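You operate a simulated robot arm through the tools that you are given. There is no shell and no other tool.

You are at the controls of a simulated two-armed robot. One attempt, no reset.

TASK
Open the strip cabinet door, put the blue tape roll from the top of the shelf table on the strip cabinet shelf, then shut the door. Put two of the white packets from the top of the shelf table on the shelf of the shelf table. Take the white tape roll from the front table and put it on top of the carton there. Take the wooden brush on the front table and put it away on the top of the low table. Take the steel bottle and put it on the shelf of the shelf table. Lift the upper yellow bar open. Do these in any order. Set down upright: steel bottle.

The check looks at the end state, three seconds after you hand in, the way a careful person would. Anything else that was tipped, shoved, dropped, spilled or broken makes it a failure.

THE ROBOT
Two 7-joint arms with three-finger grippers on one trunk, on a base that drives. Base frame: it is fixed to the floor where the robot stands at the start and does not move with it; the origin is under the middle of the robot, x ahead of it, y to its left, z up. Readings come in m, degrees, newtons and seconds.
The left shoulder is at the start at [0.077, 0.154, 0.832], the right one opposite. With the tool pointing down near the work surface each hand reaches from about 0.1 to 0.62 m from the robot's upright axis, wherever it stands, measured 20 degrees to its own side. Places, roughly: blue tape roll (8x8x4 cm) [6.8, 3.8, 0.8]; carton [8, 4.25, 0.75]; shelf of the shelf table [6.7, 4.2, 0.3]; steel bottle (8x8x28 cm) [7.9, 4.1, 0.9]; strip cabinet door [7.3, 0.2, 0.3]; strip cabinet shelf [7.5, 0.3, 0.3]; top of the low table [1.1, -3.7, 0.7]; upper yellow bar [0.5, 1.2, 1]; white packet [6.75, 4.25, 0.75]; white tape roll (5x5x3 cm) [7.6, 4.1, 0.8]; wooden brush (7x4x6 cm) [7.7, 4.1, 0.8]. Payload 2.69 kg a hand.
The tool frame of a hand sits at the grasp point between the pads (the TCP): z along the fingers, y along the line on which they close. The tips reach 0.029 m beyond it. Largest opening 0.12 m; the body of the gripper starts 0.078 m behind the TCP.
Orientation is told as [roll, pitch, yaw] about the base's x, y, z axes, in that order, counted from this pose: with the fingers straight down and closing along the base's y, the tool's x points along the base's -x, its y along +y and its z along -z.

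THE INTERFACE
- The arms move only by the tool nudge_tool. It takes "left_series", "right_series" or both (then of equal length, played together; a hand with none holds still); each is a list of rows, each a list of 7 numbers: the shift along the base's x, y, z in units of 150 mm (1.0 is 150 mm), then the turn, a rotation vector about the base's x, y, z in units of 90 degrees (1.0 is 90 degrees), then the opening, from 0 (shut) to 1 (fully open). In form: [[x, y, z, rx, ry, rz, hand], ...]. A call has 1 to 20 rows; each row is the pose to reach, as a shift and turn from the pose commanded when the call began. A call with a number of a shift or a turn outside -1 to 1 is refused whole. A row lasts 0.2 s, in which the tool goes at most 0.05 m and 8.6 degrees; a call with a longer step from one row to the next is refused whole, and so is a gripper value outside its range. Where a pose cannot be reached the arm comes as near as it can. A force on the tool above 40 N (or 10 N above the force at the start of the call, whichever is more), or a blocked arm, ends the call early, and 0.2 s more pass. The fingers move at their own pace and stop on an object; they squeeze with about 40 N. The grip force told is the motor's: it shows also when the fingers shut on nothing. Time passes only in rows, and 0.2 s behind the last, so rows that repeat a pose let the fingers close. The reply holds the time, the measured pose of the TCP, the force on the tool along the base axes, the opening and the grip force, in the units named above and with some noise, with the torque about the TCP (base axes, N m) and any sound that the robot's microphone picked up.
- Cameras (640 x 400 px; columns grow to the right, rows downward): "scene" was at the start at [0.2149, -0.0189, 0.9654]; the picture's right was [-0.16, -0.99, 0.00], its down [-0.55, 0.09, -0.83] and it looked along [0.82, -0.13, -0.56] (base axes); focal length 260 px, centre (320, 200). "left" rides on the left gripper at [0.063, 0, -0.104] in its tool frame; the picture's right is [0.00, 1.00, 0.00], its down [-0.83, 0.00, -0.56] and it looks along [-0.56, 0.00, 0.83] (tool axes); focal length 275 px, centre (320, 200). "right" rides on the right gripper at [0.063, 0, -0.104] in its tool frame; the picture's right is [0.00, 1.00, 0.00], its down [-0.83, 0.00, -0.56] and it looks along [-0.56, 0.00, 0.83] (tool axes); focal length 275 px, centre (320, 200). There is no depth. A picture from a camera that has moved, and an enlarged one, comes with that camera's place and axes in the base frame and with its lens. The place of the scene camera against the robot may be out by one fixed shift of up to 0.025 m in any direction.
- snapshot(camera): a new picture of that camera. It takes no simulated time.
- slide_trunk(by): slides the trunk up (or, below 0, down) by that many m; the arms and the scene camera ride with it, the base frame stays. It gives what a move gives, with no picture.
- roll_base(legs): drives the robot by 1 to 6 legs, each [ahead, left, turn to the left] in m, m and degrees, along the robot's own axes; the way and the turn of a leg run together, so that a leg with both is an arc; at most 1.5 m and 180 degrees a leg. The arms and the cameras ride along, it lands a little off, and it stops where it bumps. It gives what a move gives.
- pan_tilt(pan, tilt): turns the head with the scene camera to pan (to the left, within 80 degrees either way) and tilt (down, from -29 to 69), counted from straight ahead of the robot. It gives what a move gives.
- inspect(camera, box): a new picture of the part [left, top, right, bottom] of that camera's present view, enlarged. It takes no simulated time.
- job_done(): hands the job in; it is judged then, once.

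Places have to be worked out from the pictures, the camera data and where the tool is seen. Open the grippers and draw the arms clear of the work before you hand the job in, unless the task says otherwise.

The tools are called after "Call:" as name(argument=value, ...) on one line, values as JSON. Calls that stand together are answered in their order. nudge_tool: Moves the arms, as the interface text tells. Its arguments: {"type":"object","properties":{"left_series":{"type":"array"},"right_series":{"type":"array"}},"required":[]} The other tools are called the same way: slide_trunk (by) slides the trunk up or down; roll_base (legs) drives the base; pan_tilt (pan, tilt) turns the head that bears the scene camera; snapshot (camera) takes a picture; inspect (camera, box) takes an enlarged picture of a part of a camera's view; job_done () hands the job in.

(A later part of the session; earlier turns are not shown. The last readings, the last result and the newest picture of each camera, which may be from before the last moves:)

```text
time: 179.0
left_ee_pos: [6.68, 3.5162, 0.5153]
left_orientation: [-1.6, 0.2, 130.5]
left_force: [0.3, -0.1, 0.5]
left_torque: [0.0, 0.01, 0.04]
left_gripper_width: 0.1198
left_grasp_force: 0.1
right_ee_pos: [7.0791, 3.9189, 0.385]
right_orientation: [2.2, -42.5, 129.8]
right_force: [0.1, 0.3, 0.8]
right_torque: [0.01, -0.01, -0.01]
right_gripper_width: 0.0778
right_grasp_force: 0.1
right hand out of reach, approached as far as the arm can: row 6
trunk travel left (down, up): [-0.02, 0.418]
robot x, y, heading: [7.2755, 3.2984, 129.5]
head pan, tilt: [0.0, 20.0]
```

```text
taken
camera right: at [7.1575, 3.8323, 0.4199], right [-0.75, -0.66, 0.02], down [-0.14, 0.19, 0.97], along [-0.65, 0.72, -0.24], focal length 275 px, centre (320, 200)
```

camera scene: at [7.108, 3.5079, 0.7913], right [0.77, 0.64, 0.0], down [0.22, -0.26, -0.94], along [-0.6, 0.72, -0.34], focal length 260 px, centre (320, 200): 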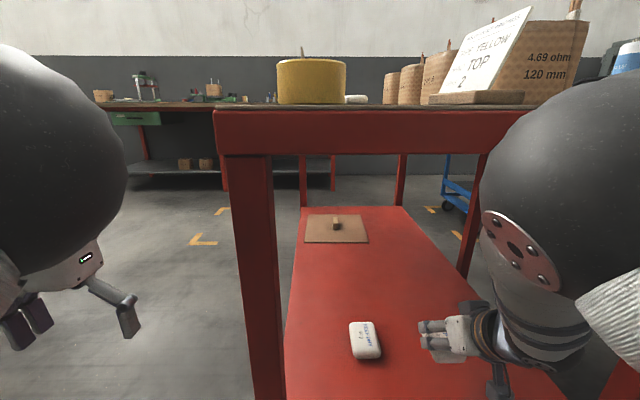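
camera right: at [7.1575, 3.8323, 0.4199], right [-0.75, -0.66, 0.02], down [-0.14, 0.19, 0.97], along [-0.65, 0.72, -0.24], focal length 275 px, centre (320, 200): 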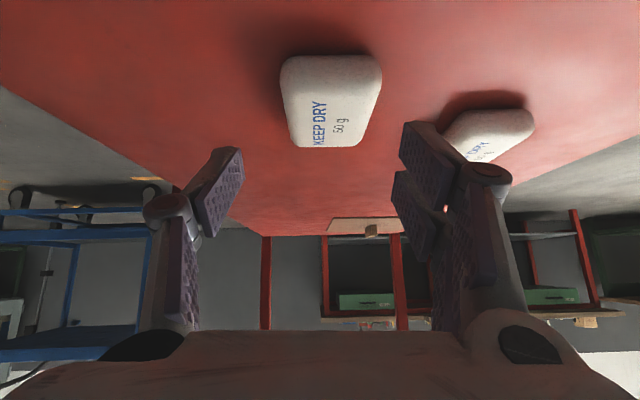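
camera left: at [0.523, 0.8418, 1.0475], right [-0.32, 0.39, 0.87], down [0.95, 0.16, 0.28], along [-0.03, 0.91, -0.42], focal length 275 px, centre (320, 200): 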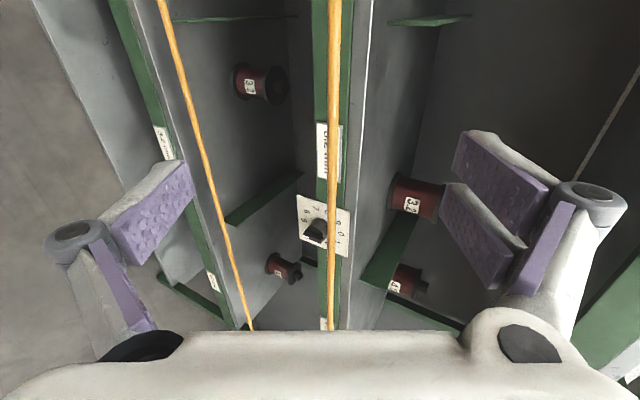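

Both packets lie on the shelf. I back out and raise the trunk.

Call:
roll_base(legs=[[-0.5, 0, 0]])

Call:
slide_trunk(by=0.38)

Call:
snapshot(camera="scene")

```text
time: 181.9
left_ee_pos: [7.0003, 3.1298, 0.5163]
left_orientation: [-1.6, 0.2, 130.3]
left_force: [0.6, 0.4, 1.4]
left_torque: [-0.03, 0.01, 0.0]
left_gripper_width: 0.1202
left_grasp_force: 0.0
right_ee_pos: [7.4017, 3.5321, 0.3856]
right_orientation: [2.1, -42.6, 129.8]
right_force: [1.0, 0.2, -0.1]
right_torque: [0.0, -0.01, 0.03]
right_gripper_width: 0.0781
right_grasp_force: 0.1
trunk travel left (down, up): [-0.02, 0.418]
robot x, y, heading: [7.5937, 2.9137, 129.6]
head pan, tilt: [0.0, 20.0]
```

```text
time: 185.6
left_ee_pos: [6.9992, 3.1315, 0.8936]
left_orientation: [-1.6, 0.2, 130.3]
left_force: [-0.9, 0.4, -0.1]
left_torque: [0.0, 0.01, -0.02]
left_gripper_width: 0.1198
left_grasp_force: 0.0
right_ee_pos: [7.4013, 3.5313, 0.7653]
right_orientation: [2.2, -42.4, 129.7]
right_force: [0.4, 0.2, 0.2]
right_torque: [0.03, 0.01, 0.03]
right_gripper_width: 0.0781
right_grasp_force: 0.1
trunk travel left (down, up): [-0.4, 0.038]
robot x, y, heading: [7.5927, 2.915, 129.5]
head pan, tilt: [0.0, 20.0]
```

```text
taken
camera scene: at [7.5154, 3.0165, 1.2014], right [0.77, 0.64, 0.0], down [0.22, -0.26, -0.94], along [-0.6, 0.72, -0.34], focal length 260 px, centre (320, 200)
```

scene: 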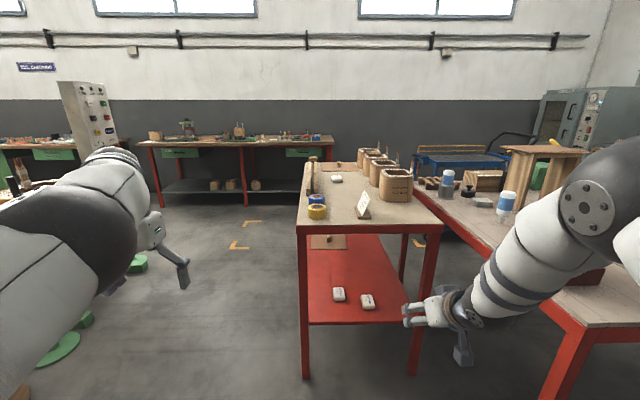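

Two packets are on the shelf and one remains on top. Next I go to the right end of the front table: back off 0.3 m and strafe right.

Call:
roll_base(legs=[[-0.3, 0, 0], [0, -0.9, 0]])

Call:
pan_tilt(pan=0, tilt=30)

Call:
snapshot(camera="scene")

```text
time: 194.5
left_ee_pos: [7.8825, 3.4693, 0.8953]
left_orientation: [-1.6, 0.3, 130.2]
left_force: [0.3, 0.1, 0.0]
left_torque: [0.02, -0.02, 0.01]
left_gripper_width: 0.1198
left_grasp_force: 0.1
right_ee_pos: [8.2851, 3.869, 0.7658]
right_orientation: [2.2, -42.5, 129.7]
right_force: [0.2, 0.6, 0.3]
right_torque: [-0.02, 0.02, -0.07]
right_gripper_width: 0.0777
right_grasp_force: 0.0
trunk travel left (down, up): [-0.4, 0.038]
robot x, y, heading: [8.4762, 3.2501, 129.4]
head pan, tilt: [0.0, 20.0]
```

```text
time: 195.2
left_ee_pos: [7.8835, 3.4677, 0.8961]
left_orientation: [-1.6, 0.2, 130.1]
left_force: [0.5, 0.6, 0.7]
left_torque: [-0.04, -0.02, -0.01]
left_gripper_width: 0.1199
left_grasp_force: 0.0
right_ee_pos: [8.2847, 3.869, 0.7661]
right_orientation: [2.0, -42.5, 129.8]
right_force: [-0.5, -0.7, -0.6]
right_torque: [0.0, -0.01, 0.02]
right_gripper_width: 0.0779
right_grasp_force: 0.1
trunk travel left (down, up): [-0.4, 0.038]
robot x, y, heading: [8.4788, 3.2508, 129.5]
head pan, tilt: [0.0, 30.0]
```

```text
taken
camera scene: at [8.4004, 3.3512, 1.1855], right [0.77, 0.64, 0.0], down [0.32, -0.39, -0.87], along [-0.55, 0.67, -0.5], focal length 260 px, centre (320, 200)
```

scene: 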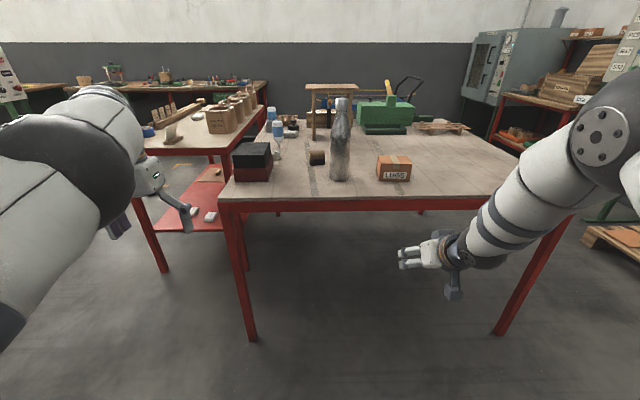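

The front table's end is right ahead: box at the left, brush, bottle, carton. I zoom to find the white roll.

Call:
inspect(camera="scene", box=[220, 80, 440, 220])

```text
2.86 times, centred on (330, 150) of scene
camera zoom: at [8.4004, 3.3512, 1.1855], right [0.77, 0.64, 0.0], down [0.32, -0.39, -0.87], along [-0.55, 0.67, -0.5], focal length 744 px, centre (291, 343)
```

zoom: 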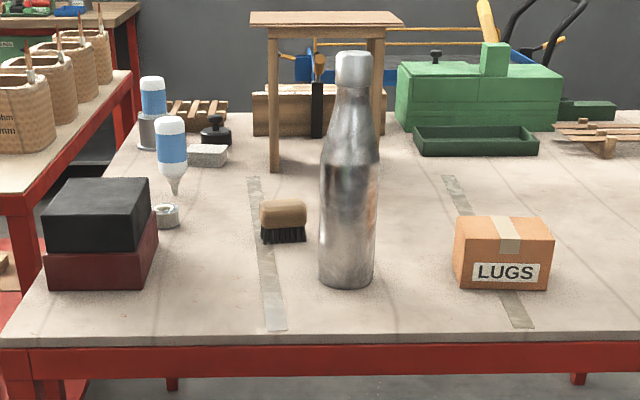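

All four things are located: roll about (7.61, 4.03), brush (7.78, 4.09), bottle (7.91, 4.07), carton (8.06, 4.17). The roll stands behind the black box, so it needs a vertical tool; I test the left arm by moving it to a tidy pose.

Call:
nudge_tool(left_series=[[0.18, 0.04, 0.13, 0, 0, 0, 1], [0.36, 0.08, 0.27, 0, 0, 0, 1], [0.55, 0.13, 0.4, 0, 0, 0, 1], [0.727, 0.167, 0.53, 0, 0, 0, 1]])

Call:
snapshot(camera="scene")

```text
time: 196.2
left_ee_pos: [7.9935, 3.4925, 0.9762]
left_orientation: [-1.6, 0.1, 130.2]
left_force: [0.1, -0.1, -0.1]
left_torque: [0.0, 0.0, 0.03]
left_gripper_width: 0.12
left_grasp_force: 0.0
right_ee_pos: [8.2837, 3.8689, 0.7649]
right_orientation: [2.1, -42.5, 129.6]
right_force: [-0.3, 0.3, -0.5]
right_torque: [0.01, 0.03, 0.01]
right_gripper_width: 0.0781
right_grasp_force: 0.1
trunk travel left (down, up): [-0.4, 0.038]
robot x, y, heading: [8.4799, 3.2537, 129.6]
head pan, tilt: [0.0, 30.0]
```

```text
taken
camera scene: at [8.4007, 3.351, 1.1855], right [0.77, 0.64, 0.0], down [0.32, -0.39, -0.87], along [-0.55, 0.67, -0.5], focal length 260 px, centre (320, 200)
```

scene: 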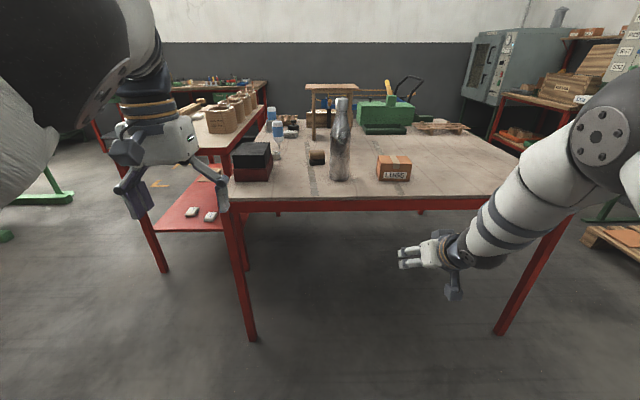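

The left arm behaves. Before driving in, I raise the right hand well above the table items.

Call:
nudge_tool(right_series=[[0, 0, 0.25, 0, 0, 0, 0.8], [0, 0, 0.5, 0, 0, 0, 0.8], [0, 0, 0.75, 0, 0, 0, 0.8], [0, 0, 1, 0, 0, 0, 0.8]])

Call:
nudge_tool(right_series=[[0.05, -0.06, 0.25, 0, 0, 0, 0.8], [0.15, -0.18, 0.5, 0, 0, 0, 0.8], [0.25, -0.3, 0.75, 0, 0, 0, 0.8]])

Call:
roll_base(legs=[[0.4, 0, 0.4]])

Call:
snapshot(camera="scene")

Call:
snapshot(camera="left")

```text
time: 197.2
left_ee_pos: [7.9912, 3.4931, 0.9757]
left_orientation: [-1.6, 0.2, 130.2]
left_force: [-0.2, -0.3, 0.3]
left_torque: [-0.01, -0.01, -0.01]
left_gripper_width: 0.12
left_grasp_force: 0.2
right_ee_pos: [8.2838, 3.8697, 0.9168]
right_orientation: [2.3, -42.6, 129.7]
right_force: [-0.1, 0.2, 1.0]
right_torque: [0.0, 0.04, 0.02]
right_gripper_width: 0.0961
right_grasp_force: 0.0
trunk travel left (down, up): [-0.4, 0.038]
robot x, y, heading: [8.4783, 3.2536, 129.4]
head pan, tilt: [0.0, 30.0]
```

```text
time: 198.0
left_ee_pos: [7.9919, 3.4926, 0.9761]
left_orientation: [-1.5, 0.2, 130.2]
left_force: [0.1, -0.5, 0.3]
left_torque: [0.03, -0.02, -0.04]
left_gripper_width: 0.1201
left_grasp_force: 0.1
right_ee_pos: [8.322, 3.8231, 1.0306]
right_orientation: [2.3, -42.7, 129.6]
right_force: [-0.6, -0.7, -0.1]
right_torque: [-0.07, -0.01, -0.02]
right_gripper_width: 0.0962
right_grasp_force: 0.0
right hand out of reach, approached as far as the arm can: row 2
trunk travel left (down, up): [-0.4, 0.038]
robot x, y, heading: [8.4732, 3.2512, 129.4]
head pan, tilt: [0.0, 30.0]
```

```text
time: 200.5
left_ee_pos: [7.7344, 3.7965, 0.9752]
left_orientation: [-1.7, 0.2, 130.7]
left_force: [0.3, 0.7, 0.9]
left_torque: [0.0, -0.03, -0.02]
left_gripper_width: 0.1198
left_grasp_force: 0.1
right_ee_pos: [8.0617, 4.1315, 1.0271]
right_orientation: [2.0, -42.4, 130.1]
right_force: [1.1, 0.4, 0.6]
right_torque: [0.04, 0.02, 0.02]
right_gripper_width: 0.096
right_grasp_force: 0.0
trunk travel left (down, up): [-0.4, 0.038]
robot x, y, heading: [8.2251, 3.5602, 129.8]
head pan, tilt: [0.0, 30.0]
```

```text
taken
camera scene: at [8.1442, 3.6586, 1.1853], right [0.77, 0.64, 0.0], down [0.32, -0.38, -0.87], along [-0.56, 0.66, -0.5], focal length 260 px, centre (320, 200)
```

scene: 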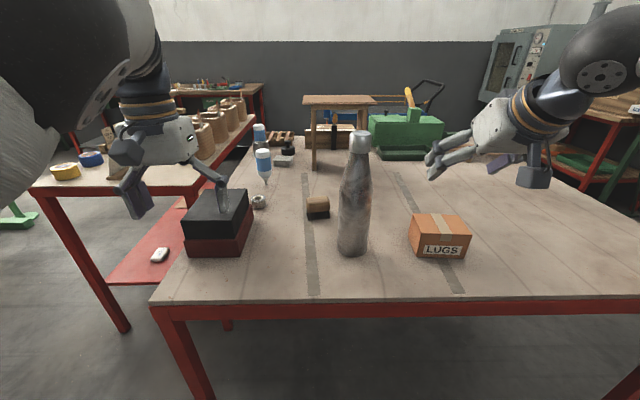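

```text
taken
camera left: at [7.7736, 3.7472, 1.0783], right [-0.76, -0.65, -0.03], down [-0.55, 0.62, 0.55], along [-0.34, 0.44, -0.83], focal length 275 px, centre (320, 200)
```

left: 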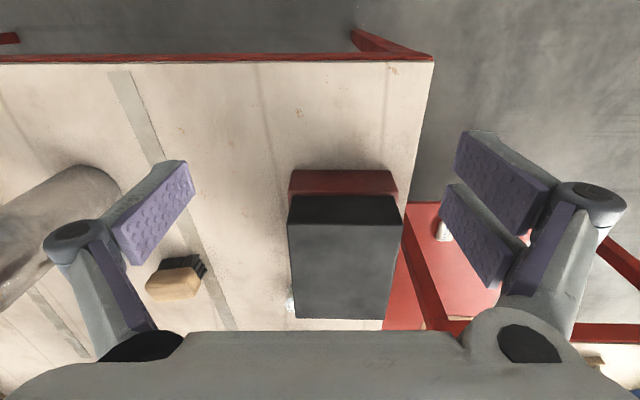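

The roll is about 0.79 m ahead and 0.18 m left, just behind the box. I drive 0.18 m closer so the left hand can reach it from above.

Call:
roll_base(legs=[[0.18, 0, 0]])

Call:
snapshot(camera="left")

Call:
snapshot(camera="scene")

```text
time: 202.0
left_ee_pos: [7.6193, 3.9354, 0.9741]
left_orientation: [-1.7, 0.3, 130.7]
left_force: [-0.9, 0.1, -0.7]
left_torque: [-0.02, 0.01, 0.02]
left_gripper_width: 0.1201
left_grasp_force: 0.1
right_ee_pos: [7.9466, 4.2683, 1.0277]
right_orientation: [2.1, -42.5, 130.1]
right_force: [-0.7, -0.5, 0.0]
right_torque: [-0.02, 0.0, -0.04]
right_gripper_width: 0.096
right_grasp_force: 0.1
trunk travel left (down, up): [-0.4, 0.038]
robot x, y, heading: [8.1097, 3.6991, 129.8]
head pan, tilt: [0.0, 30.0]
```

```text
taken
camera left: at [7.6583, 3.8847, 1.0782], right [-0.76, -0.65, -0.03], down [-0.55, 0.62, 0.55], along [-0.34, 0.44, -0.83], focal length 275 px, centre (320, 200)
```

left: 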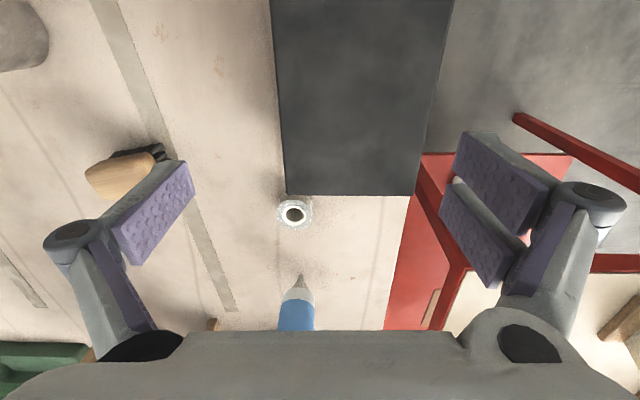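

```text
taken
camera scene: at [8.029, 3.7964, 1.1853], right [0.77, 0.64, 0.0], down [0.32, -0.38, -0.87], along [-0.56, 0.66, -0.5], focal length 260 px, centre (320, 200)
```

scene: 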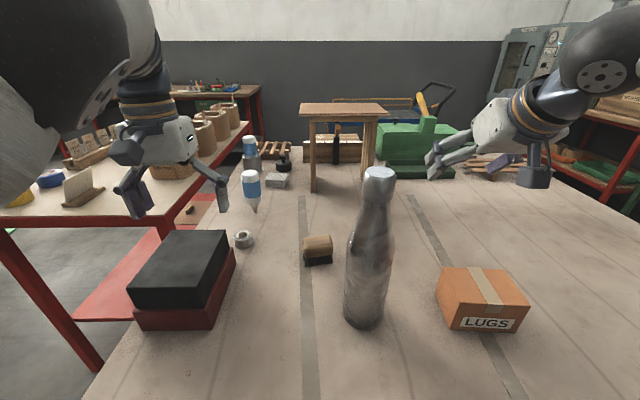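

The left camera shows the white roll at about (7.56, 4.058). I drive 4 cm closer and bring the left hand over it.

Call:
roll_base(legs=[[0.04, 0, 0]])

Call:
nudge_tool(left_series=[[-0.07, 0.2, 0, 0, 0, 0, 1], [-0.15, 0.4, 0, 0, 0, 0, 1], [-0.221, 0.614, 0, 0, 0, 0, 0.8]])

Call:
snapshot(camera="left")

```text
time: 202.9
left_ee_pos: [7.5931, 3.9651, 0.9736]
left_orientation: [-1.6, 0.2, 130.7]
left_force: [-0.3, 0.6, -0.1]
left_torque: [-0.04, 0.0, 0.0]
left_gripper_width: 0.1202
left_grasp_force: 0.1
right_ee_pos: [7.9204, 4.2999, 1.0279]
right_orientation: [2.1, -42.6, 130.3]
right_force: [0.3, -1.1, -1.0]
right_torque: [0.0, -0.01, 0.02]
right_gripper_width: 0.0959
right_grasp_force: 0.1
trunk travel left (down, up): [-0.4, 0.038]
robot x, y, heading: [8.0837, 3.7224, 130.2]
head pan, tilt: [0.0, 30.0]
```

```text
time: 203.7
left_ee_pos: [7.5682, 4.0347, 0.975]
left_orientation: [-1.6, 0.2, 130.8]
left_force: [0.9, -0.9, 0.5]
left_torque: [-0.01, 0.01, 0.0]
left_gripper_width: 0.0959
left_grasp_force: 0.0
left hand out of reach, approached as far as the arm can: row 3
right_ee_pos: [7.9223, 4.2987, 1.0286]
right_orientation: [2.2, -42.7, 130.1]
right_force: [-1.2, 0.0, 0.0]
right_torque: [0.0, 0.0, -0.03]
right_gripper_width: 0.0961
right_grasp_force: 0.1
trunk travel left (down, up): [-0.4, 0.038]
robot x, y, heading: [8.0807, 3.7287, 130.0]
head pan, tilt: [0.0, 30.0]
```

```text
taken
camera left: at [7.6072, 3.9847, 1.0787], right [-0.76, -0.65, -0.03], down [-0.55, 0.62, 0.55], along [-0.34, 0.44, -0.83], focal length 275 px, centre (320, 200)
```

left: 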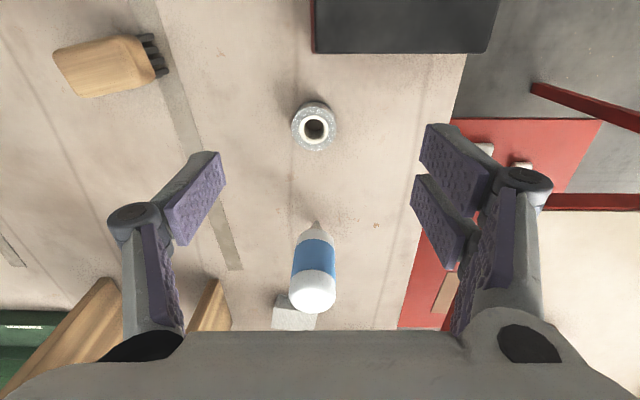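

The roll is nearly under the tool (centre about (7.56, 4.062)). I shift 2.7 cm forward and descend toward it.

Call:
nudge_tool(left_series=[[-0.02, 0.06, -0.2, 0, 0, 0, 0.75], [-0.053, 0.18, -0.4, 0, 0, 0, 0.75], [-0.053, 0.18, -0.6, 0, 0, 0, 0.75], [-0.053, 0.18, -0.7, 0, 0, 0, 0.75]])

Call:
snapshot(camera="left")

Call:
inspect(camera="scene", box=[130, 130, 370, 280])

```text
time: 204.7
left_ee_pos: [7.5623, 4.0593, 0.8685]
left_orientation: [-1.7, 0.0, 130.6]
left_force: [0.1, 0.6, 0.5]
left_torque: [-0.03, -0.01, 0.01]
left_gripper_width: 0.0899
left_grasp_force: 0.0
left hand out of reach, approached as far as the arm can: row 2, 3, 4
right_ee_pos: [7.9213, 4.2975, 1.0274]
right_orientation: [2.3, -42.5, 130.1]
right_force: [-0.7, -0.3, -0.1]
right_torque: [0.04, 0.01, -0.04]
right_gripper_width: 0.0961
right_grasp_force: 0.1
trunk travel left (down, up): [-0.4, 0.038]
robot x, y, heading: [8.0812, 3.7254, 130.1]
head pan, tilt: [0.0, 30.0]
```

```text
taken
camera left: at [7.6021, 4.0083, 0.972], right [-0.76, -0.65, -0.03], down [-0.55, 0.62, 0.56], along [-0.34, 0.44, -0.83], focal length 275 px, centre (320, 200)
```

left: 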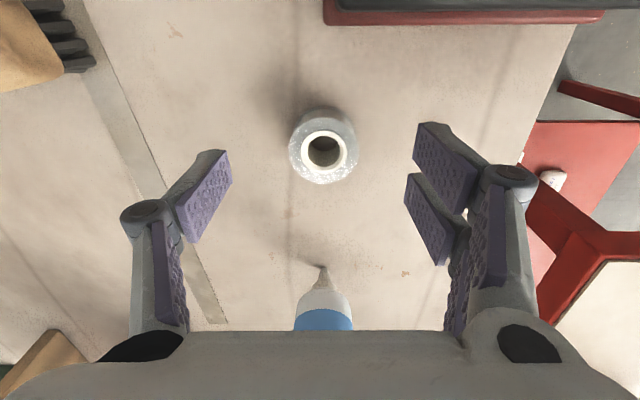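

```text
2.67 times, centred on (250, 205) of scene
camera zoom: at [8.0042, 3.826, 1.1854], right [0.77, 0.64, 0.0], down [0.32, -0.38, -0.87], along [-0.56, 0.66, -0.5], focal length 694 px, centre (507, 187)
```

zoom: 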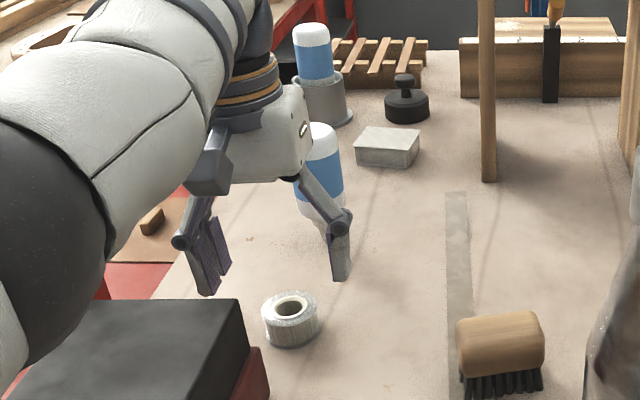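

The tool is centred on the roll. Before the last descent I check where the left elbow is relative to the black box.

Call:
snapshot(camera="scene")

```text
taken
camera scene: at [8.0042, 3.826, 1.1854], right [0.77, 0.64, 0.0], down [0.32, -0.38, -0.87], along [-0.56, 0.66, -0.5], focal length 260 px, centre (320, 200)
```

scene: 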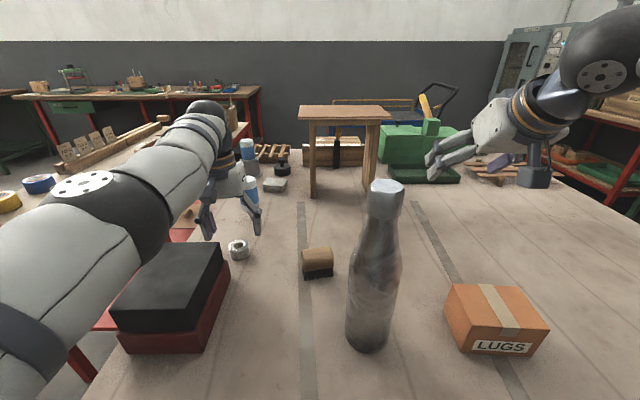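

The elbow passes a few centimetres above the box, still clear. I descend the last 4 cm and close on the roll.

Call:
nudge_tool(left_series=[[0, 0, -0.1, 0, 0, 0, 0.75], [0, 0, -0.2, 0, 0, 0, 0.7], [0, 0, -0.26, 0, 0, 0, 0.7], [0, 0, -0.26, 0, 0, 0, 0.4], [0, 0, -0.26, 0, 0, 0, 0], [0, 0, -0.26, 0, 0, 0, 0], [0, 0, -0.26, 0, 0, 0, 0]])

Call:
snapshot(camera="left")

Call:
snapshot(camera="scene")

```text
time: 206.3
left_ee_pos: [7.5615, 4.0584, 0.8293]
left_orientation: [-1.7, 0.2, 130.7]
left_force: [0.7, 0.8, 0.5]
left_torque: [0.03, 0.04, -0.03]
left_gripper_width: 0.044
left_grasp_force: 40.2
right_ee_pos: [7.9223, 4.2986, 1.0277]
right_orientation: [2.2, -42.5, 130.3]
right_force: [-0.3, 0.1, -0.1]
right_torque: [-0.04, 0.02, 0.01]
right_gripper_width: 0.0962
right_grasp_force: 0.1
trunk travel left (down, up): [-0.4, 0.038]
robot x, y, heading: [8.0778, 3.7295, 129.8]
head pan, tilt: [0.0, 30.0]
```

```text
taken
camera left: at [7.6015, 4.0082, 0.9337], right [-0.76, -0.65, -0.03], down [-0.55, 0.62, 0.55], along [-0.34, 0.44, -0.83], focal length 275 px, centre (320, 200)
```

left: 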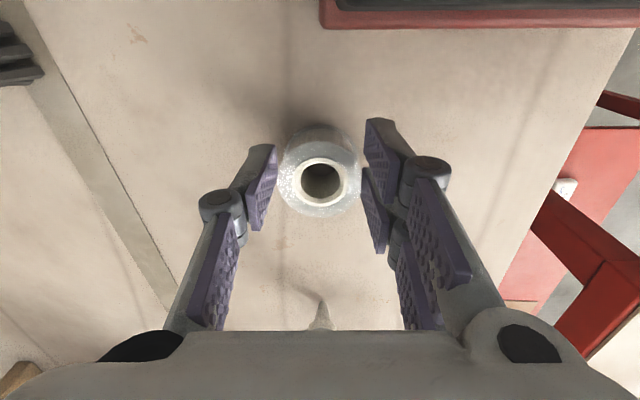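

```text
taken
camera scene: at [8.0041, 3.826, 1.1854], right [0.77, 0.64, 0.0], down [0.32, -0.38, -0.87], along [-0.56, 0.66, -0.5], focal length 260 px, centre (320, 200)
```

scene: 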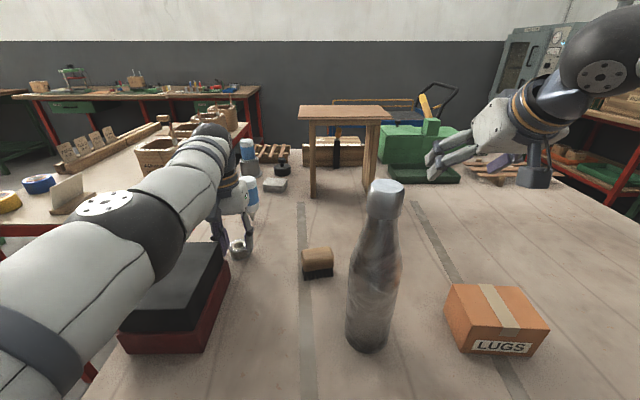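

The roll is gripped (44 mm). I lift it, then back the base off so both hands leave the table area.

Call:
nudge_tool(left_series=[[0, 0, 0.15, 0, 0, 0, 0], [0, 0, 0.4, 0, 0, 0, 0], [0, 0, 0.65, 0, 0, 0, 0], [0.04, -0.05, 0.85, 0, 0, 0, 0], [0.1, -0.12, 1, 0, 0, 0, 0]])

Call:
roll_base(legs=[[-0.5, 0, 0]])

Call:
snapshot(camera="scene")

```text
time: 207.5
left_ee_pos: [7.5787, 4.0403, 0.9799]
left_orientation: [-1.5, 0.1, 130.7]
left_force: [0.7, -0.3, 0.0]
left_torque: [0.06, 0.0, 0.01]
left_gripper_width: 0.0437
left_grasp_force: 40.1
left hand out of reach, approached as far as the arm can: row 3, 4
right_ee_pos: [7.9228, 4.2976, 1.0285]
right_orientation: [2.2, -42.5, 130.2]
right_force: [-0.1, 0.3, -0.6]
right_torque: [0.01, 0.0, 0.03]
right_gripper_width: 0.0958
right_grasp_force: 0.1
trunk travel left (down, up): [-0.4, 0.038]
robot x, y, heading: [8.0828, 3.7286, 129.9]
head pan, tilt: [0.0, 30.0]
```

```text
time: 210.4
left_ee_pos: [7.8989, 3.6552, 0.9827]
left_orientation: [-1.6, 0.1, 130.8]
left_force: [-0.1, 0.1, -0.6]
left_torque: [-0.02, -0.01, -0.02]
left_gripper_width: 0.0436
left_grasp_force: 40.2
right_ee_pos: [8.2436, 3.9132, 1.0287]
right_orientation: [2.1, -42.5, 130.3]
right_force: [0.1, 0.2, -0.7]
right_torque: [0.01, 0.01, 0.02]
right_gripper_width: 0.096
right_grasp_force: 0.0
trunk travel left (down, up): [-0.4, 0.038]
robot x, y, heading: [8.4007, 3.3402, 130.1]
head pan, tilt: [0.0, 30.0]
```

```text
taken
camera scene: at [8.3265, 3.441, 1.1855], right [0.77, 0.64, 0.0], down [0.32, -0.38, -0.87], along [-0.56, 0.66, -0.5], focal length 260 px, centre (320, 200)
```

scene: 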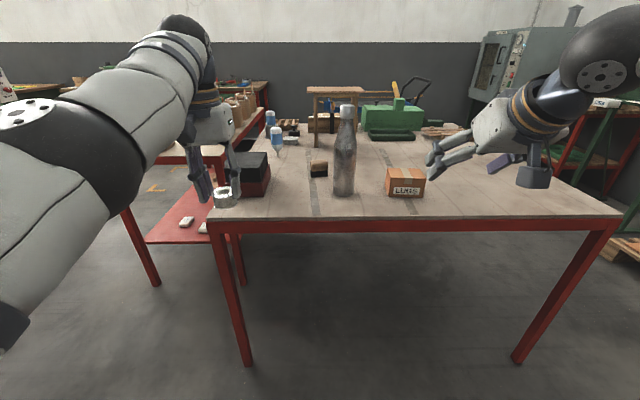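

The roll is held. I strafe 0.46 m right so the left hand lines up with the carton, then drive 0.25 m forward.

Call:
roll_base(legs=[[0, -0.46, 0], [0.25, 0, 0]])

Call:
snapshot(camera="left")

Call:
snapshot(camera="scene")

```text
time: 215.9
left_ee_pos: [8.0943, 4.1434, 0.9815]
left_orientation: [-1.5, 0.1, 130.7]
left_force: [-1.0, 0.0, -0.5]
left_torque: [-0.01, 0.0, 0.0]
left_gripper_width: 0.0438
left_grasp_force: 40.0
right_ee_pos: [8.4383, 4.4008, 1.0282]
right_orientation: [2.1, -42.5, 130.2]
right_force: [-0.1, 0.3, 0.3]
right_torque: [-0.02, 0.03, 0.0]
right_gripper_width: 0.0959
right_grasp_force: 0.2
trunk travel left (down, up): [-0.4, 0.038]
robot x, y, heading: [8.5992, 3.8298, 130.0]
head pan, tilt: [0.0, 30.0]
```

```text
taken
camera left: at [8.1334, 4.0932, 1.0841], right [-0.76, -0.65, -0.03], down [-0.55, 0.62, 0.55], along [-0.34, 0.44, -0.83], focal length 275 px, centre (320, 200)
```

left: 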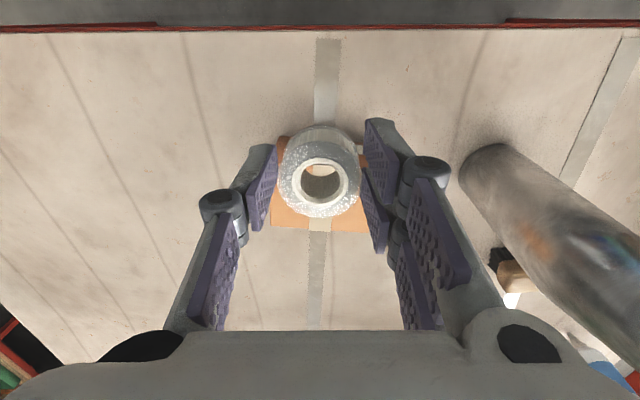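

```text
taken
camera scene: at [8.5205, 3.9281, 1.1853], right [0.77, 0.64, 0.0], down [0.32, -0.38, -0.87], along [-0.56, 0.66, -0.5], focal length 260 px, centre (320, 200)
```

scene: 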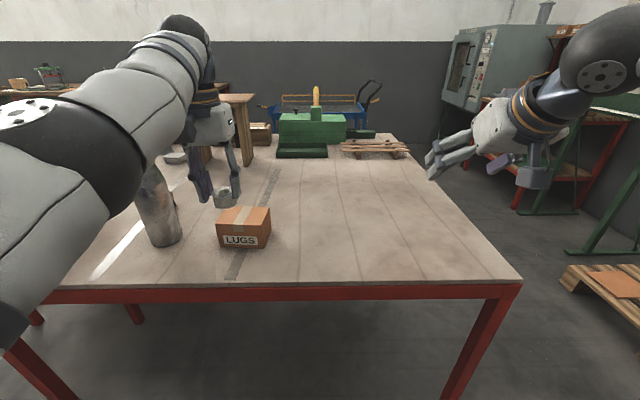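

The carton lies right under the roll's line, about 7 cm further forward. I move forward 7 cm and lower to just above its top.

Call:
nudge_tool(left_series=[[-0.1, 0.12, 0, 0, 0, 0, 0], [-0.2, 0.24, -0.05, 0, 0, 0, 0], [-0.3, 0.357, -0.15, 0, 0, 0, 0], [-0.3, 0.357, -0.3, 0, 0, 0, 0], [-0.3, 0.357, -0.4, 0, 0, 0, 0]])

Call:
snapshot(camera="left")

Call:
inspect(camera="scene", box=[160, 140, 320, 280])

```text
time: 217.1
left_ee_pos: [8.0717, 4.145, 0.9326]
left_orientation: [-1.7, -0.1, 130.6]
left_force: [-0.6, -0.1, 0.0]
left_torque: [0.0, -0.02, 0.03]
left_gripper_width: 0.0437
left_grasp_force: 39.8
left hand out of reach, approached as far as the arm can: row 1, 2, 3, 4, 5
right_ee_pos: [8.4374, 4.4, 1.0281]
right_orientation: [2.1, -42.5, 130.2]
right_force: [0.4, 0.5, 0.1]
right_torque: [0.02, -0.01, -0.03]
right_gripper_width: 0.0958
right_grasp_force: 0.0
trunk travel left (down, up): [-0.4, 0.038]
robot x, y, heading: [8.5992, 3.8267, 130.0]
head pan, tilt: [0.0, 30.0]
```

```text
taken
camera left: at [8.1112, 4.0938, 1.035], right [-0.76, -0.65, -0.03], down [-0.55, 0.62, 0.56], along [-0.34, 0.44, -0.83], focal length 275 px, centre (320, 200)
```

left: 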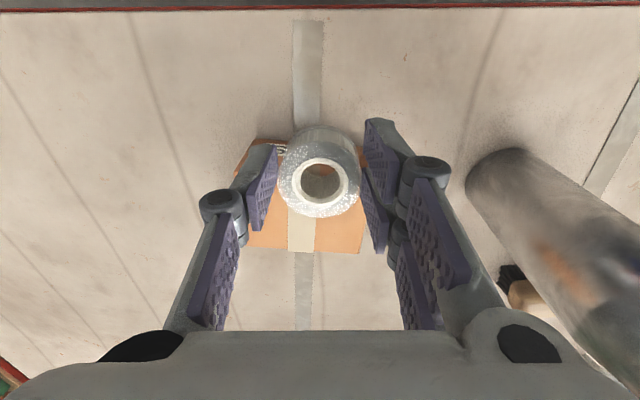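

```text
2.86 times, centred on (240, 210) of scene
camera zoom: at [8.5198, 3.9274, 1.1853], right [0.77, 0.64, 0.0], down [0.32, -0.38, -0.87], along [-0.56, 0.66, -0.5], focal length 744 px, centre (549, 171)
```

zoom: 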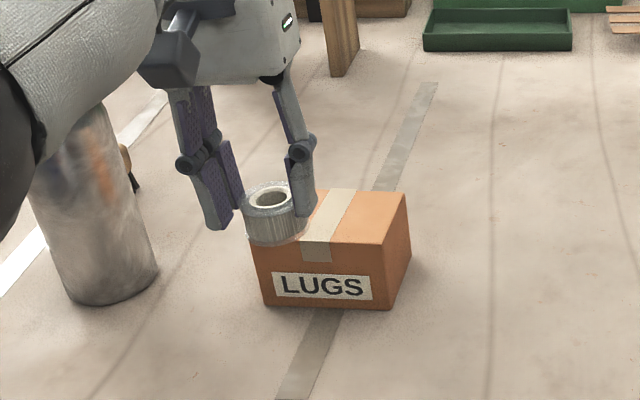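

The left arm is at its reach limit, but the tool is laterally aligned and 5 cm short of the carton's centre. I drive the base 5 cm forward instead.

Call:
roll_base(legs=[[0.052, 0, 0]])

Call:
snapshot(camera="left")

Call:
snapshot(camera="scene")

```text
time: 218.1
left_ee_pos: [8.0388, 4.1848, 0.9304]
left_orientation: [-1.7, 0.1, 130.5]
left_force: [-0.7, 0.3, -0.7]
left_torque: [-0.04, 0.02, -0.01]
left_gripper_width: 0.0434
left_grasp_force: 40.1
right_ee_pos: [8.4054, 4.4404, 1.0277]
right_orientation: [2.1, -42.5, 130.1]
right_force: [0.0, -0.2, -0.4]
right_torque: [0.02, 0.0, 0.03]
right_gripper_width: 0.096
right_grasp_force: 0.0
trunk travel left (down, up): [-0.4, 0.038]
robot x, y, heading: [8.5666, 3.8698, 129.8]
head pan, tilt: [0.0, 30.0]
```

```text
taken
camera left: at [8.0783, 4.1348, 1.035], right [-0.76, -0.65, -0.03], down [-0.55, 0.62, 0.55], along [-0.34, 0.44, -0.83], focal length 275 px, centre (320, 200)
```

left: 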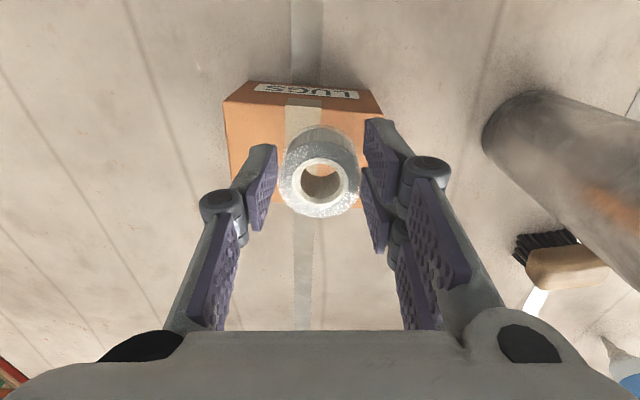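

```text
taken
camera scene: at [8.4868, 3.9685, 1.1853], right [0.77, 0.64, 0.0], down [0.32, -0.38, -0.87], along [-0.56, 0.66, -0.5], focal length 260 px, centre (320, 200)
```

scene: 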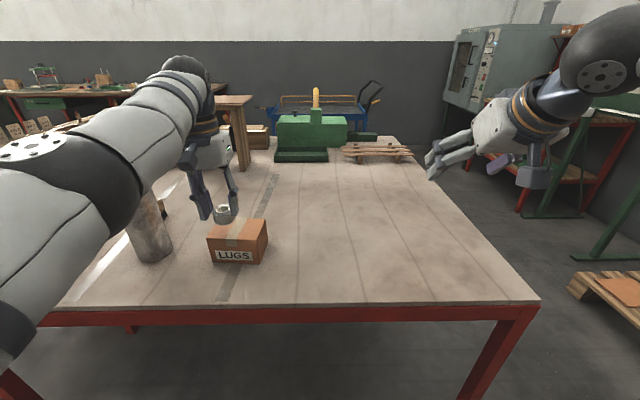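

The roll hovers over the carton, about 1.5 cm short of centre. I shift it a little forward and right and lower it to just above the top.

Call:
nudge_tool(left_series=[[-0.01, 0.06, 0, 0, 0, 0, 0], [-0.013, 0.12, -0.05, 0, 0, 0, 0], [-0.013, 0.12, -0.1, 0, 0, 0, 0], [-0.013, 0.12, -0.13, 0, 0, 0, 0]])

Call:
snapshot(camera="left")

Call:
inspect(camera="scene", box=[160, 160, 300, 280])

```text
time: 219.1
left_ee_pos: [8.0422, 4.1915, 0.9153]
left_orientation: [-1.7, -0.2, 130.6]
left_force: [-0.3, -0.7, -0.4]
left_torque: [0.01, 0.02, 0.02]
left_gripper_width: 0.0439
left_grasp_force: 39.7
left hand out of reach, approached as far as the arm can: row 1, 2, 3, 4
right_ee_pos: [8.4062, 4.4402, 1.0282]
right_orientation: [2.2, -42.5, 130.1]
right_force: [0.1, 0.7, 0.2]
right_torque: [-0.01, 0.05, 0.0]
right_gripper_width: 0.0963
right_grasp_force: 0.1
trunk travel left (down, up): [-0.4, 0.038]
robot x, y, heading: [8.5653, 3.8685, 130.0]
head pan, tilt: [0.0, 30.0]
```

```text
taken
camera left: at [8.0823, 4.141, 1.0172], right [-0.76, -0.65, -0.03], down [-0.55, 0.62, 0.56], along [-0.34, 0.44, -0.83], focal length 275 px, centre (320, 200)
```

left: 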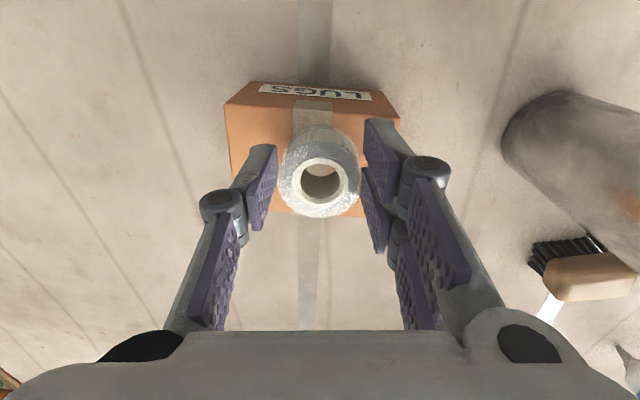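

```text
3.33 times, centred on (230, 220) of scene
camera zoom: at [8.4875, 3.9674, 1.1855], right [0.77, 0.64, 0.0], down [0.32, -0.38, -0.87], along [-0.56, 0.66, -0.5], focal length 868 px, centre (620, 133)
```

zoom: 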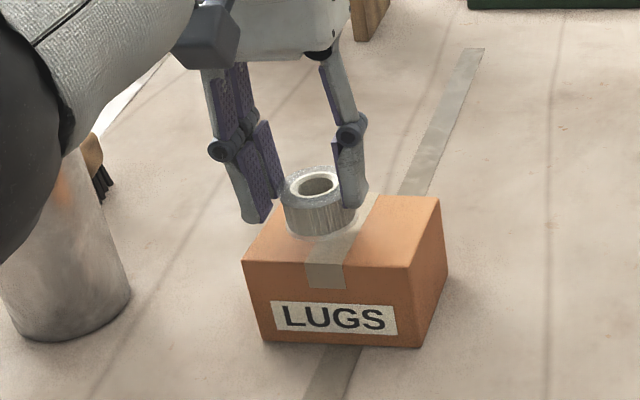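

The roll sits above the carton's top with its footprint inside the edges. I lower in small steps until it touches.

Call:
nudge_tool(left_series=[[0, 0, -0.03, 0, 0, 0, 0], [0, 0, -0.05, 0, 0, 0, 0], [0, 0, -0.07, 0, 0, 0, 0], [0, 0, -0.09, 0, 0, 0, 0]])

Call:
inspect(camera="scene", box=[160, 160, 300, 280])

```text
time: 220.1
left_ee_pos: [8.0428, 4.1913, 0.8995]
left_orientation: [-1.6, 0.0, 130.5]
left_force: [0.1, 0.2, -0.1]
left_torque: [0.01, -0.01, -0.03]
left_gripper_width: 0.0437
left_grasp_force: 40.0
right_ee_pos: [8.4059, 4.4393, 1.028]
right_orientation: [2.2, -42.6, 130.1]
right_force: [-0.3, -0.4, 0.0]
right_torque: [0.03, 0.0, 0.01]
right_gripper_width: 0.0962
right_grasp_force: 0.1
trunk travel left (down, up): [-0.4, 0.038]
robot x, y, heading: [8.5655, 3.8641, 129.7]
head pan, tilt: [0.0, 30.0]
```

```text
3.33 times, centred on (230, 220) of scene
camera zoom: at [8.4875, 3.9677, 1.1854], right [0.77, 0.64, 0.0], down [0.32, -0.38, -0.87], along [-0.56, 0.66, -0.5], focal length 868 px, centre (620, 133)
```

zoom: 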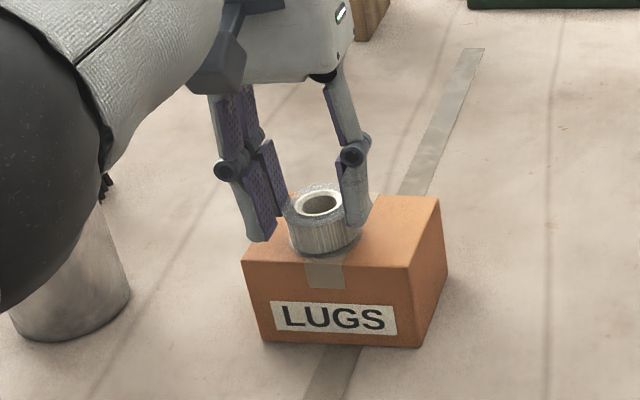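

Still no load at 0.8995; I continue down slowly.

Call:
nudge_tool(left_series=[[0, 0, -0.02, 0, 0, 0, 0], [0, 0, -0.04, 0, 0, 0, 0], [0, 0, -0.06, 0, 0, 0, 0], [0, 0, -0.08, 0, 0, 0, 0]])

Call:
inspect(camera="scene", box=[160, 160, 300, 280])

```text
time: 221.1
left_ee_pos: [8.0448, 4.1913, 0.8935]
left_orientation: [-1.7, -0.5, 130.6]
left_force: [-0.5, 2.1, 37.4]
left_torque: [0.34, 0.43, 0.24]
left_gripper_width: 0.0434
left_grasp_force: 40.0
right_ee_pos: [8.4071, 4.4381, 1.0292]
right_orientation: [2.2, -42.7, 130.1]
right_force: [0.5, 0.8, 0.2]
right_torque: [0.02, -0.01, -0.04]
right_gripper_width: 0.0959
right_grasp_force: 0.0
trunk travel left (down, up): [-0.4, 0.038]
robot x, y, heading: [8.565, 3.8677, 129.7]
head pan, tilt: [0.0, 30.0]
```

```text
3.33 times, centred on (230, 220) of scene
camera zoom: at [8.49, 3.9662, 1.186], right [0.77, 0.64, 0.0], down [0.32, -0.38, -0.87], along [-0.56, 0.67, -0.5], focal length 868 px, centre (620, 133)
```

zoom: 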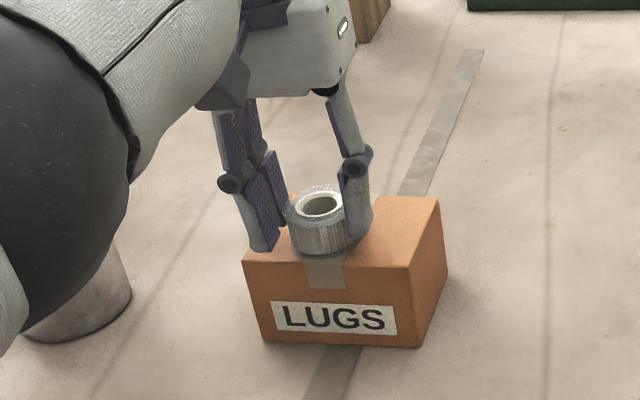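

The roll stands on the carton (contact felt). I ease up 3 mm, open, and lift away.

Call:
nudge_tool(left_series=[[0, 0, 0.025, 0, 0, 0, 0], [0, 0, 0.025, 0, 0, 0, 0.55], [0, 0, 0.025, 0, 0, 0, 0.65], [0, 0, 0.15, 0, 0, 0, 0.65], [0, 0, 0.4, 0, 0, 0, 0.65], [0, 0, 0.6, 0, 0, 0, 0.65]])

Call:
snapshot(camera="scene")

Call:
snapshot(camera="left")

```text
time: 222.5
left_ee_pos: [8.0499, 4.1826, 0.9636]
left_orientation: [-1.6, -0.1, 130.6]
left_force: [-0.6, 0.0, 0.3]
left_torque: [0.01, 0.0, 0.02]
left_gripper_width: 0.0782
left_grasp_force: 0.0
left hand out of reach, approached as far as the arm can: row 5, 6
right_ee_pos: [8.4051, 4.4393, 1.0283]
right_orientation: [2.2, -42.4, 130.1]
right_force: [0.6, 0.5, -0.1]
right_torque: [-0.02, 0.02, 0.0]
right_gripper_width: 0.096
right_grasp_force: 0.0
trunk travel left (down, up): [-0.4, 0.038]
robot x, y, heading: [8.5662, 3.8694, 130.0]
head pan, tilt: [0.0, 30.0]
```

```text
taken
camera scene: at [8.4877, 3.9675, 1.1855], right [0.77, 0.64, 0.0], down [0.32, -0.38, -0.87], along [-0.56, 0.66, -0.5], focal length 260 px, centre (320, 200)
```

scene: 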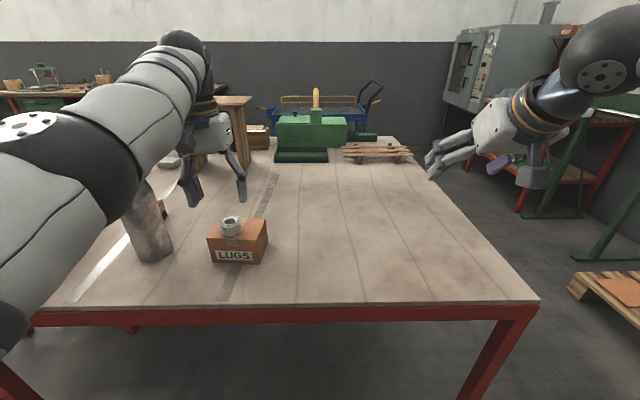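

```text
taken
camera left: at [8.0901, 4.1325, 1.0671], right [-0.76, -0.65, -0.03], down [-0.55, 0.62, 0.56], along [-0.34, 0.44, -0.83], focal length 275 px, centre (320, 200)
```

left: 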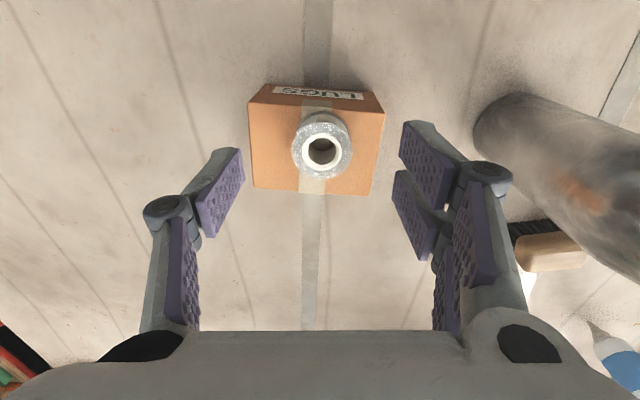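

The roll rests squarely on the carton. Now the bottle: I back off, and tilt the right tool further to about 70 degrees (nearly horizontal) at bottle height.

Call:
roll_base(legs=[[-0.5, 0, 0]])

Call:
nudge_tool(right_series=[[0, 0, -0.1, 0.058, 0.049, 0, 1], [0, 0, -0.3, 0.117, 0.098, 0, 1], [0, 0, -0.5, 0.175, 0.147, 0, 1], [0, 0, -0.7, 0.234, 0.196, 0, 1], [0, 0, -0.87, 0.234, 0.196, 0, 1]])

Call:
roll_base(legs=[[0, 0.6, 0]])

Call:
snapshot(camera="right")

Call:
snapshot(camera="scene")

```text
time: 225.2
left_ee_pos: [8.3403, 3.8331, 0.96]
left_orientation: [-1.8, 0.3, 130.7]
left_force: [-0.3, -0.5, 0.4]
left_torque: [0.0, -0.01, -0.04]
left_gripper_width: 0.0779
left_grasp_force: 0.0
right_ee_pos: [8.6938, 4.0894, 1.0245]
right_orientation: [2.1, -42.1, 130.2]
right_force: [-0.2, -0.1, -0.4]
right_torque: [-0.01, -0.03, 0.01]
right_gripper_width: 0.0959
right_grasp_force: 0.2
trunk travel left (down, up): [-0.4, 0.038]
robot x, y, heading: [8.86, 3.5131, 130.0]
head pan, tilt: [0.0, 30.0]
stopped in leg 1: the robot was blocked; the commanded pose is now the measured one
```

```text
time: 226.4
left_ee_pos: [8.3412, 3.8337, 0.9578]
left_orientation: [-1.7, 0.4, 130.6]
left_force: [-0.5, 0.3, -0.9]
left_torque: [0.01, 0.03, -0.01]
left_gripper_width: 0.0779
left_grasp_force: 0.0
right_ee_pos: [8.6953, 4.0896, 0.9288]
right_orientation: [2.1, -67.2, 130.2]
right_force: [-0.3, 0.1, -0.3]
right_torque: [0.01, 0.01, 0.0]
right_gripper_width: 0.12
right_grasp_force: 0.0
right hand out of reach, approached as far as the arm can: row 4, 5
trunk travel left (down, up): [-0.4, 0.038]
robot x, y, heading: [8.859, 3.5104, 129.9]
head pan, tilt: [0.0, 30.0]
```

```text
time: 231.5
left_ee_pos: [7.8863, 3.4406, 0.963]
left_orientation: [-1.6, 0.0, 130.9]
left_force: [0.0, 0.8, 0.3]
left_torque: [-0.02, -0.03, 0.01]
left_gripper_width: 0.0782
left_grasp_force: 0.0
right_ee_pos: [8.2412, 3.6994, 0.9341]
right_orientation: [1.9, -67.6, 130.6]
right_force: [-0.4, 1.0, -0.7]
right_torque: [0.02, 0.02, 0.02]
right_gripper_width: 0.1202
right_grasp_force: 0.1
trunk travel left (down, up): [-0.4, 0.038]
robot x, y, heading: [8.4022, 3.1322, 130.2]
head pan, tilt: [0.0, 30.0]
```

```text
taken
camera right: at [8.3226, 3.6111, 0.9142], right [-0.74, -0.67, 0.01], down [0.14, -0.14, 0.98], along [-0.66, 0.72, 0.2], focal length 275 px, centre (320, 200)
```

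right: 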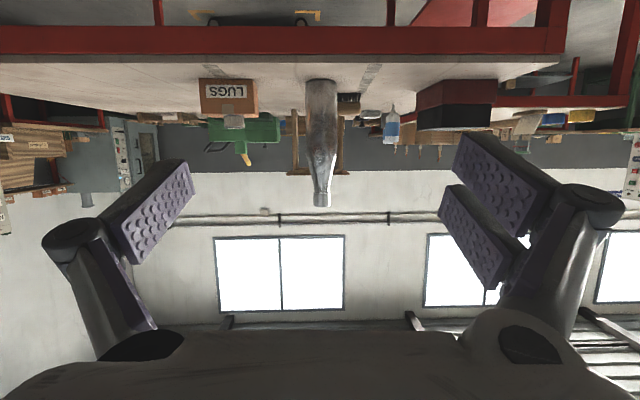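

```text
taken
camera scene: at [8.3251, 3.2276, 1.1854], right [0.76, 0.64, 0.0], down [0.32, -0.38, -0.87], along [-0.56, 0.66, -0.5], focal length 260 px, centre (320, 200)
```

scene: 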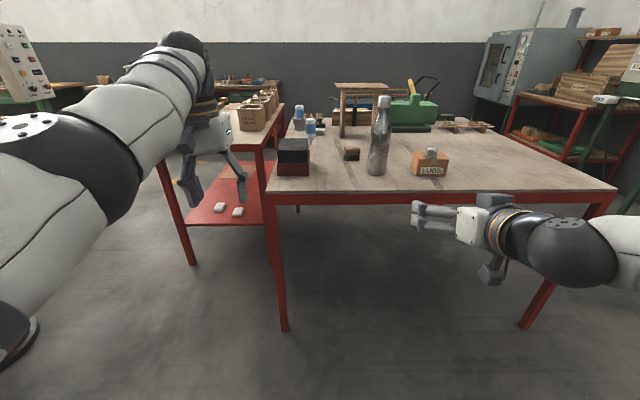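

The bottle stands at about (7.895, 4.068), nearly on the tool's line. I lower the right hand 5.5 cm and shift it 2.8 cm left to line up for a straight approach.

Call:
nudge_tool(right_series=[[-0.05, -0.04, -0.12, 0, 0, 0, 1], [-0.1, -0.08, -0.25, 0, 0, 0, 1], [-0.143, -0.12, -0.367, 0, 0, 0, 1]])

Call:
snapshot(camera="right")

```text
time: 232.3
left_ee_pos: [7.8867, 3.4402, 0.9622]
left_orientation: [-1.7, 0.1, 130.9]
left_force: [0.2, 0.1, 0.1]
left_torque: [-0.01, -0.01, -0.03]
left_gripper_width: 0.078
left_grasp_force: 0.1
right_ee_pos: [8.2348, 3.6929, 0.9146]
right_orientation: [1.8, -67.6, 130.5]
right_force: [-0.4, 0.2, -0.2]
right_torque: [0.03, 0.0, 0.01]
right_gripper_width: 0.12
right_grasp_force: 0.1
right hand out of reach, approached as far as the arm can: row 2, 3
trunk travel left (down, up): [-0.4, 0.038]
robot x, y, heading: [8.4064, 3.1324, 129.9]
head pan, tilt: [0.0, 30.0]
```

```text
taken
camera right: at [8.3153, 3.6057, 0.8963], right [-0.74, -0.67, 0.01], down [0.14, -0.14, 0.98], along [-0.66, 0.72, 0.2], focal length 275 px, centre (320, 200)
```

right: 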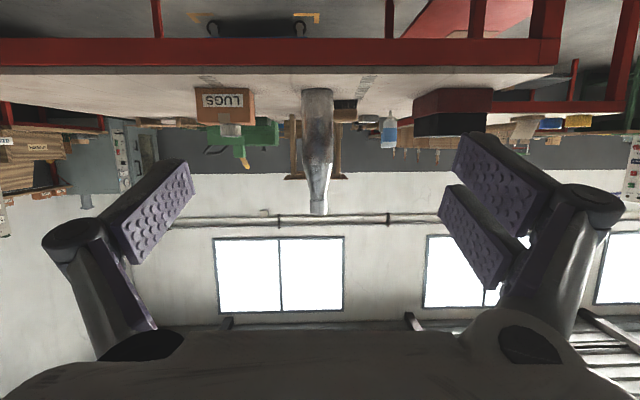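

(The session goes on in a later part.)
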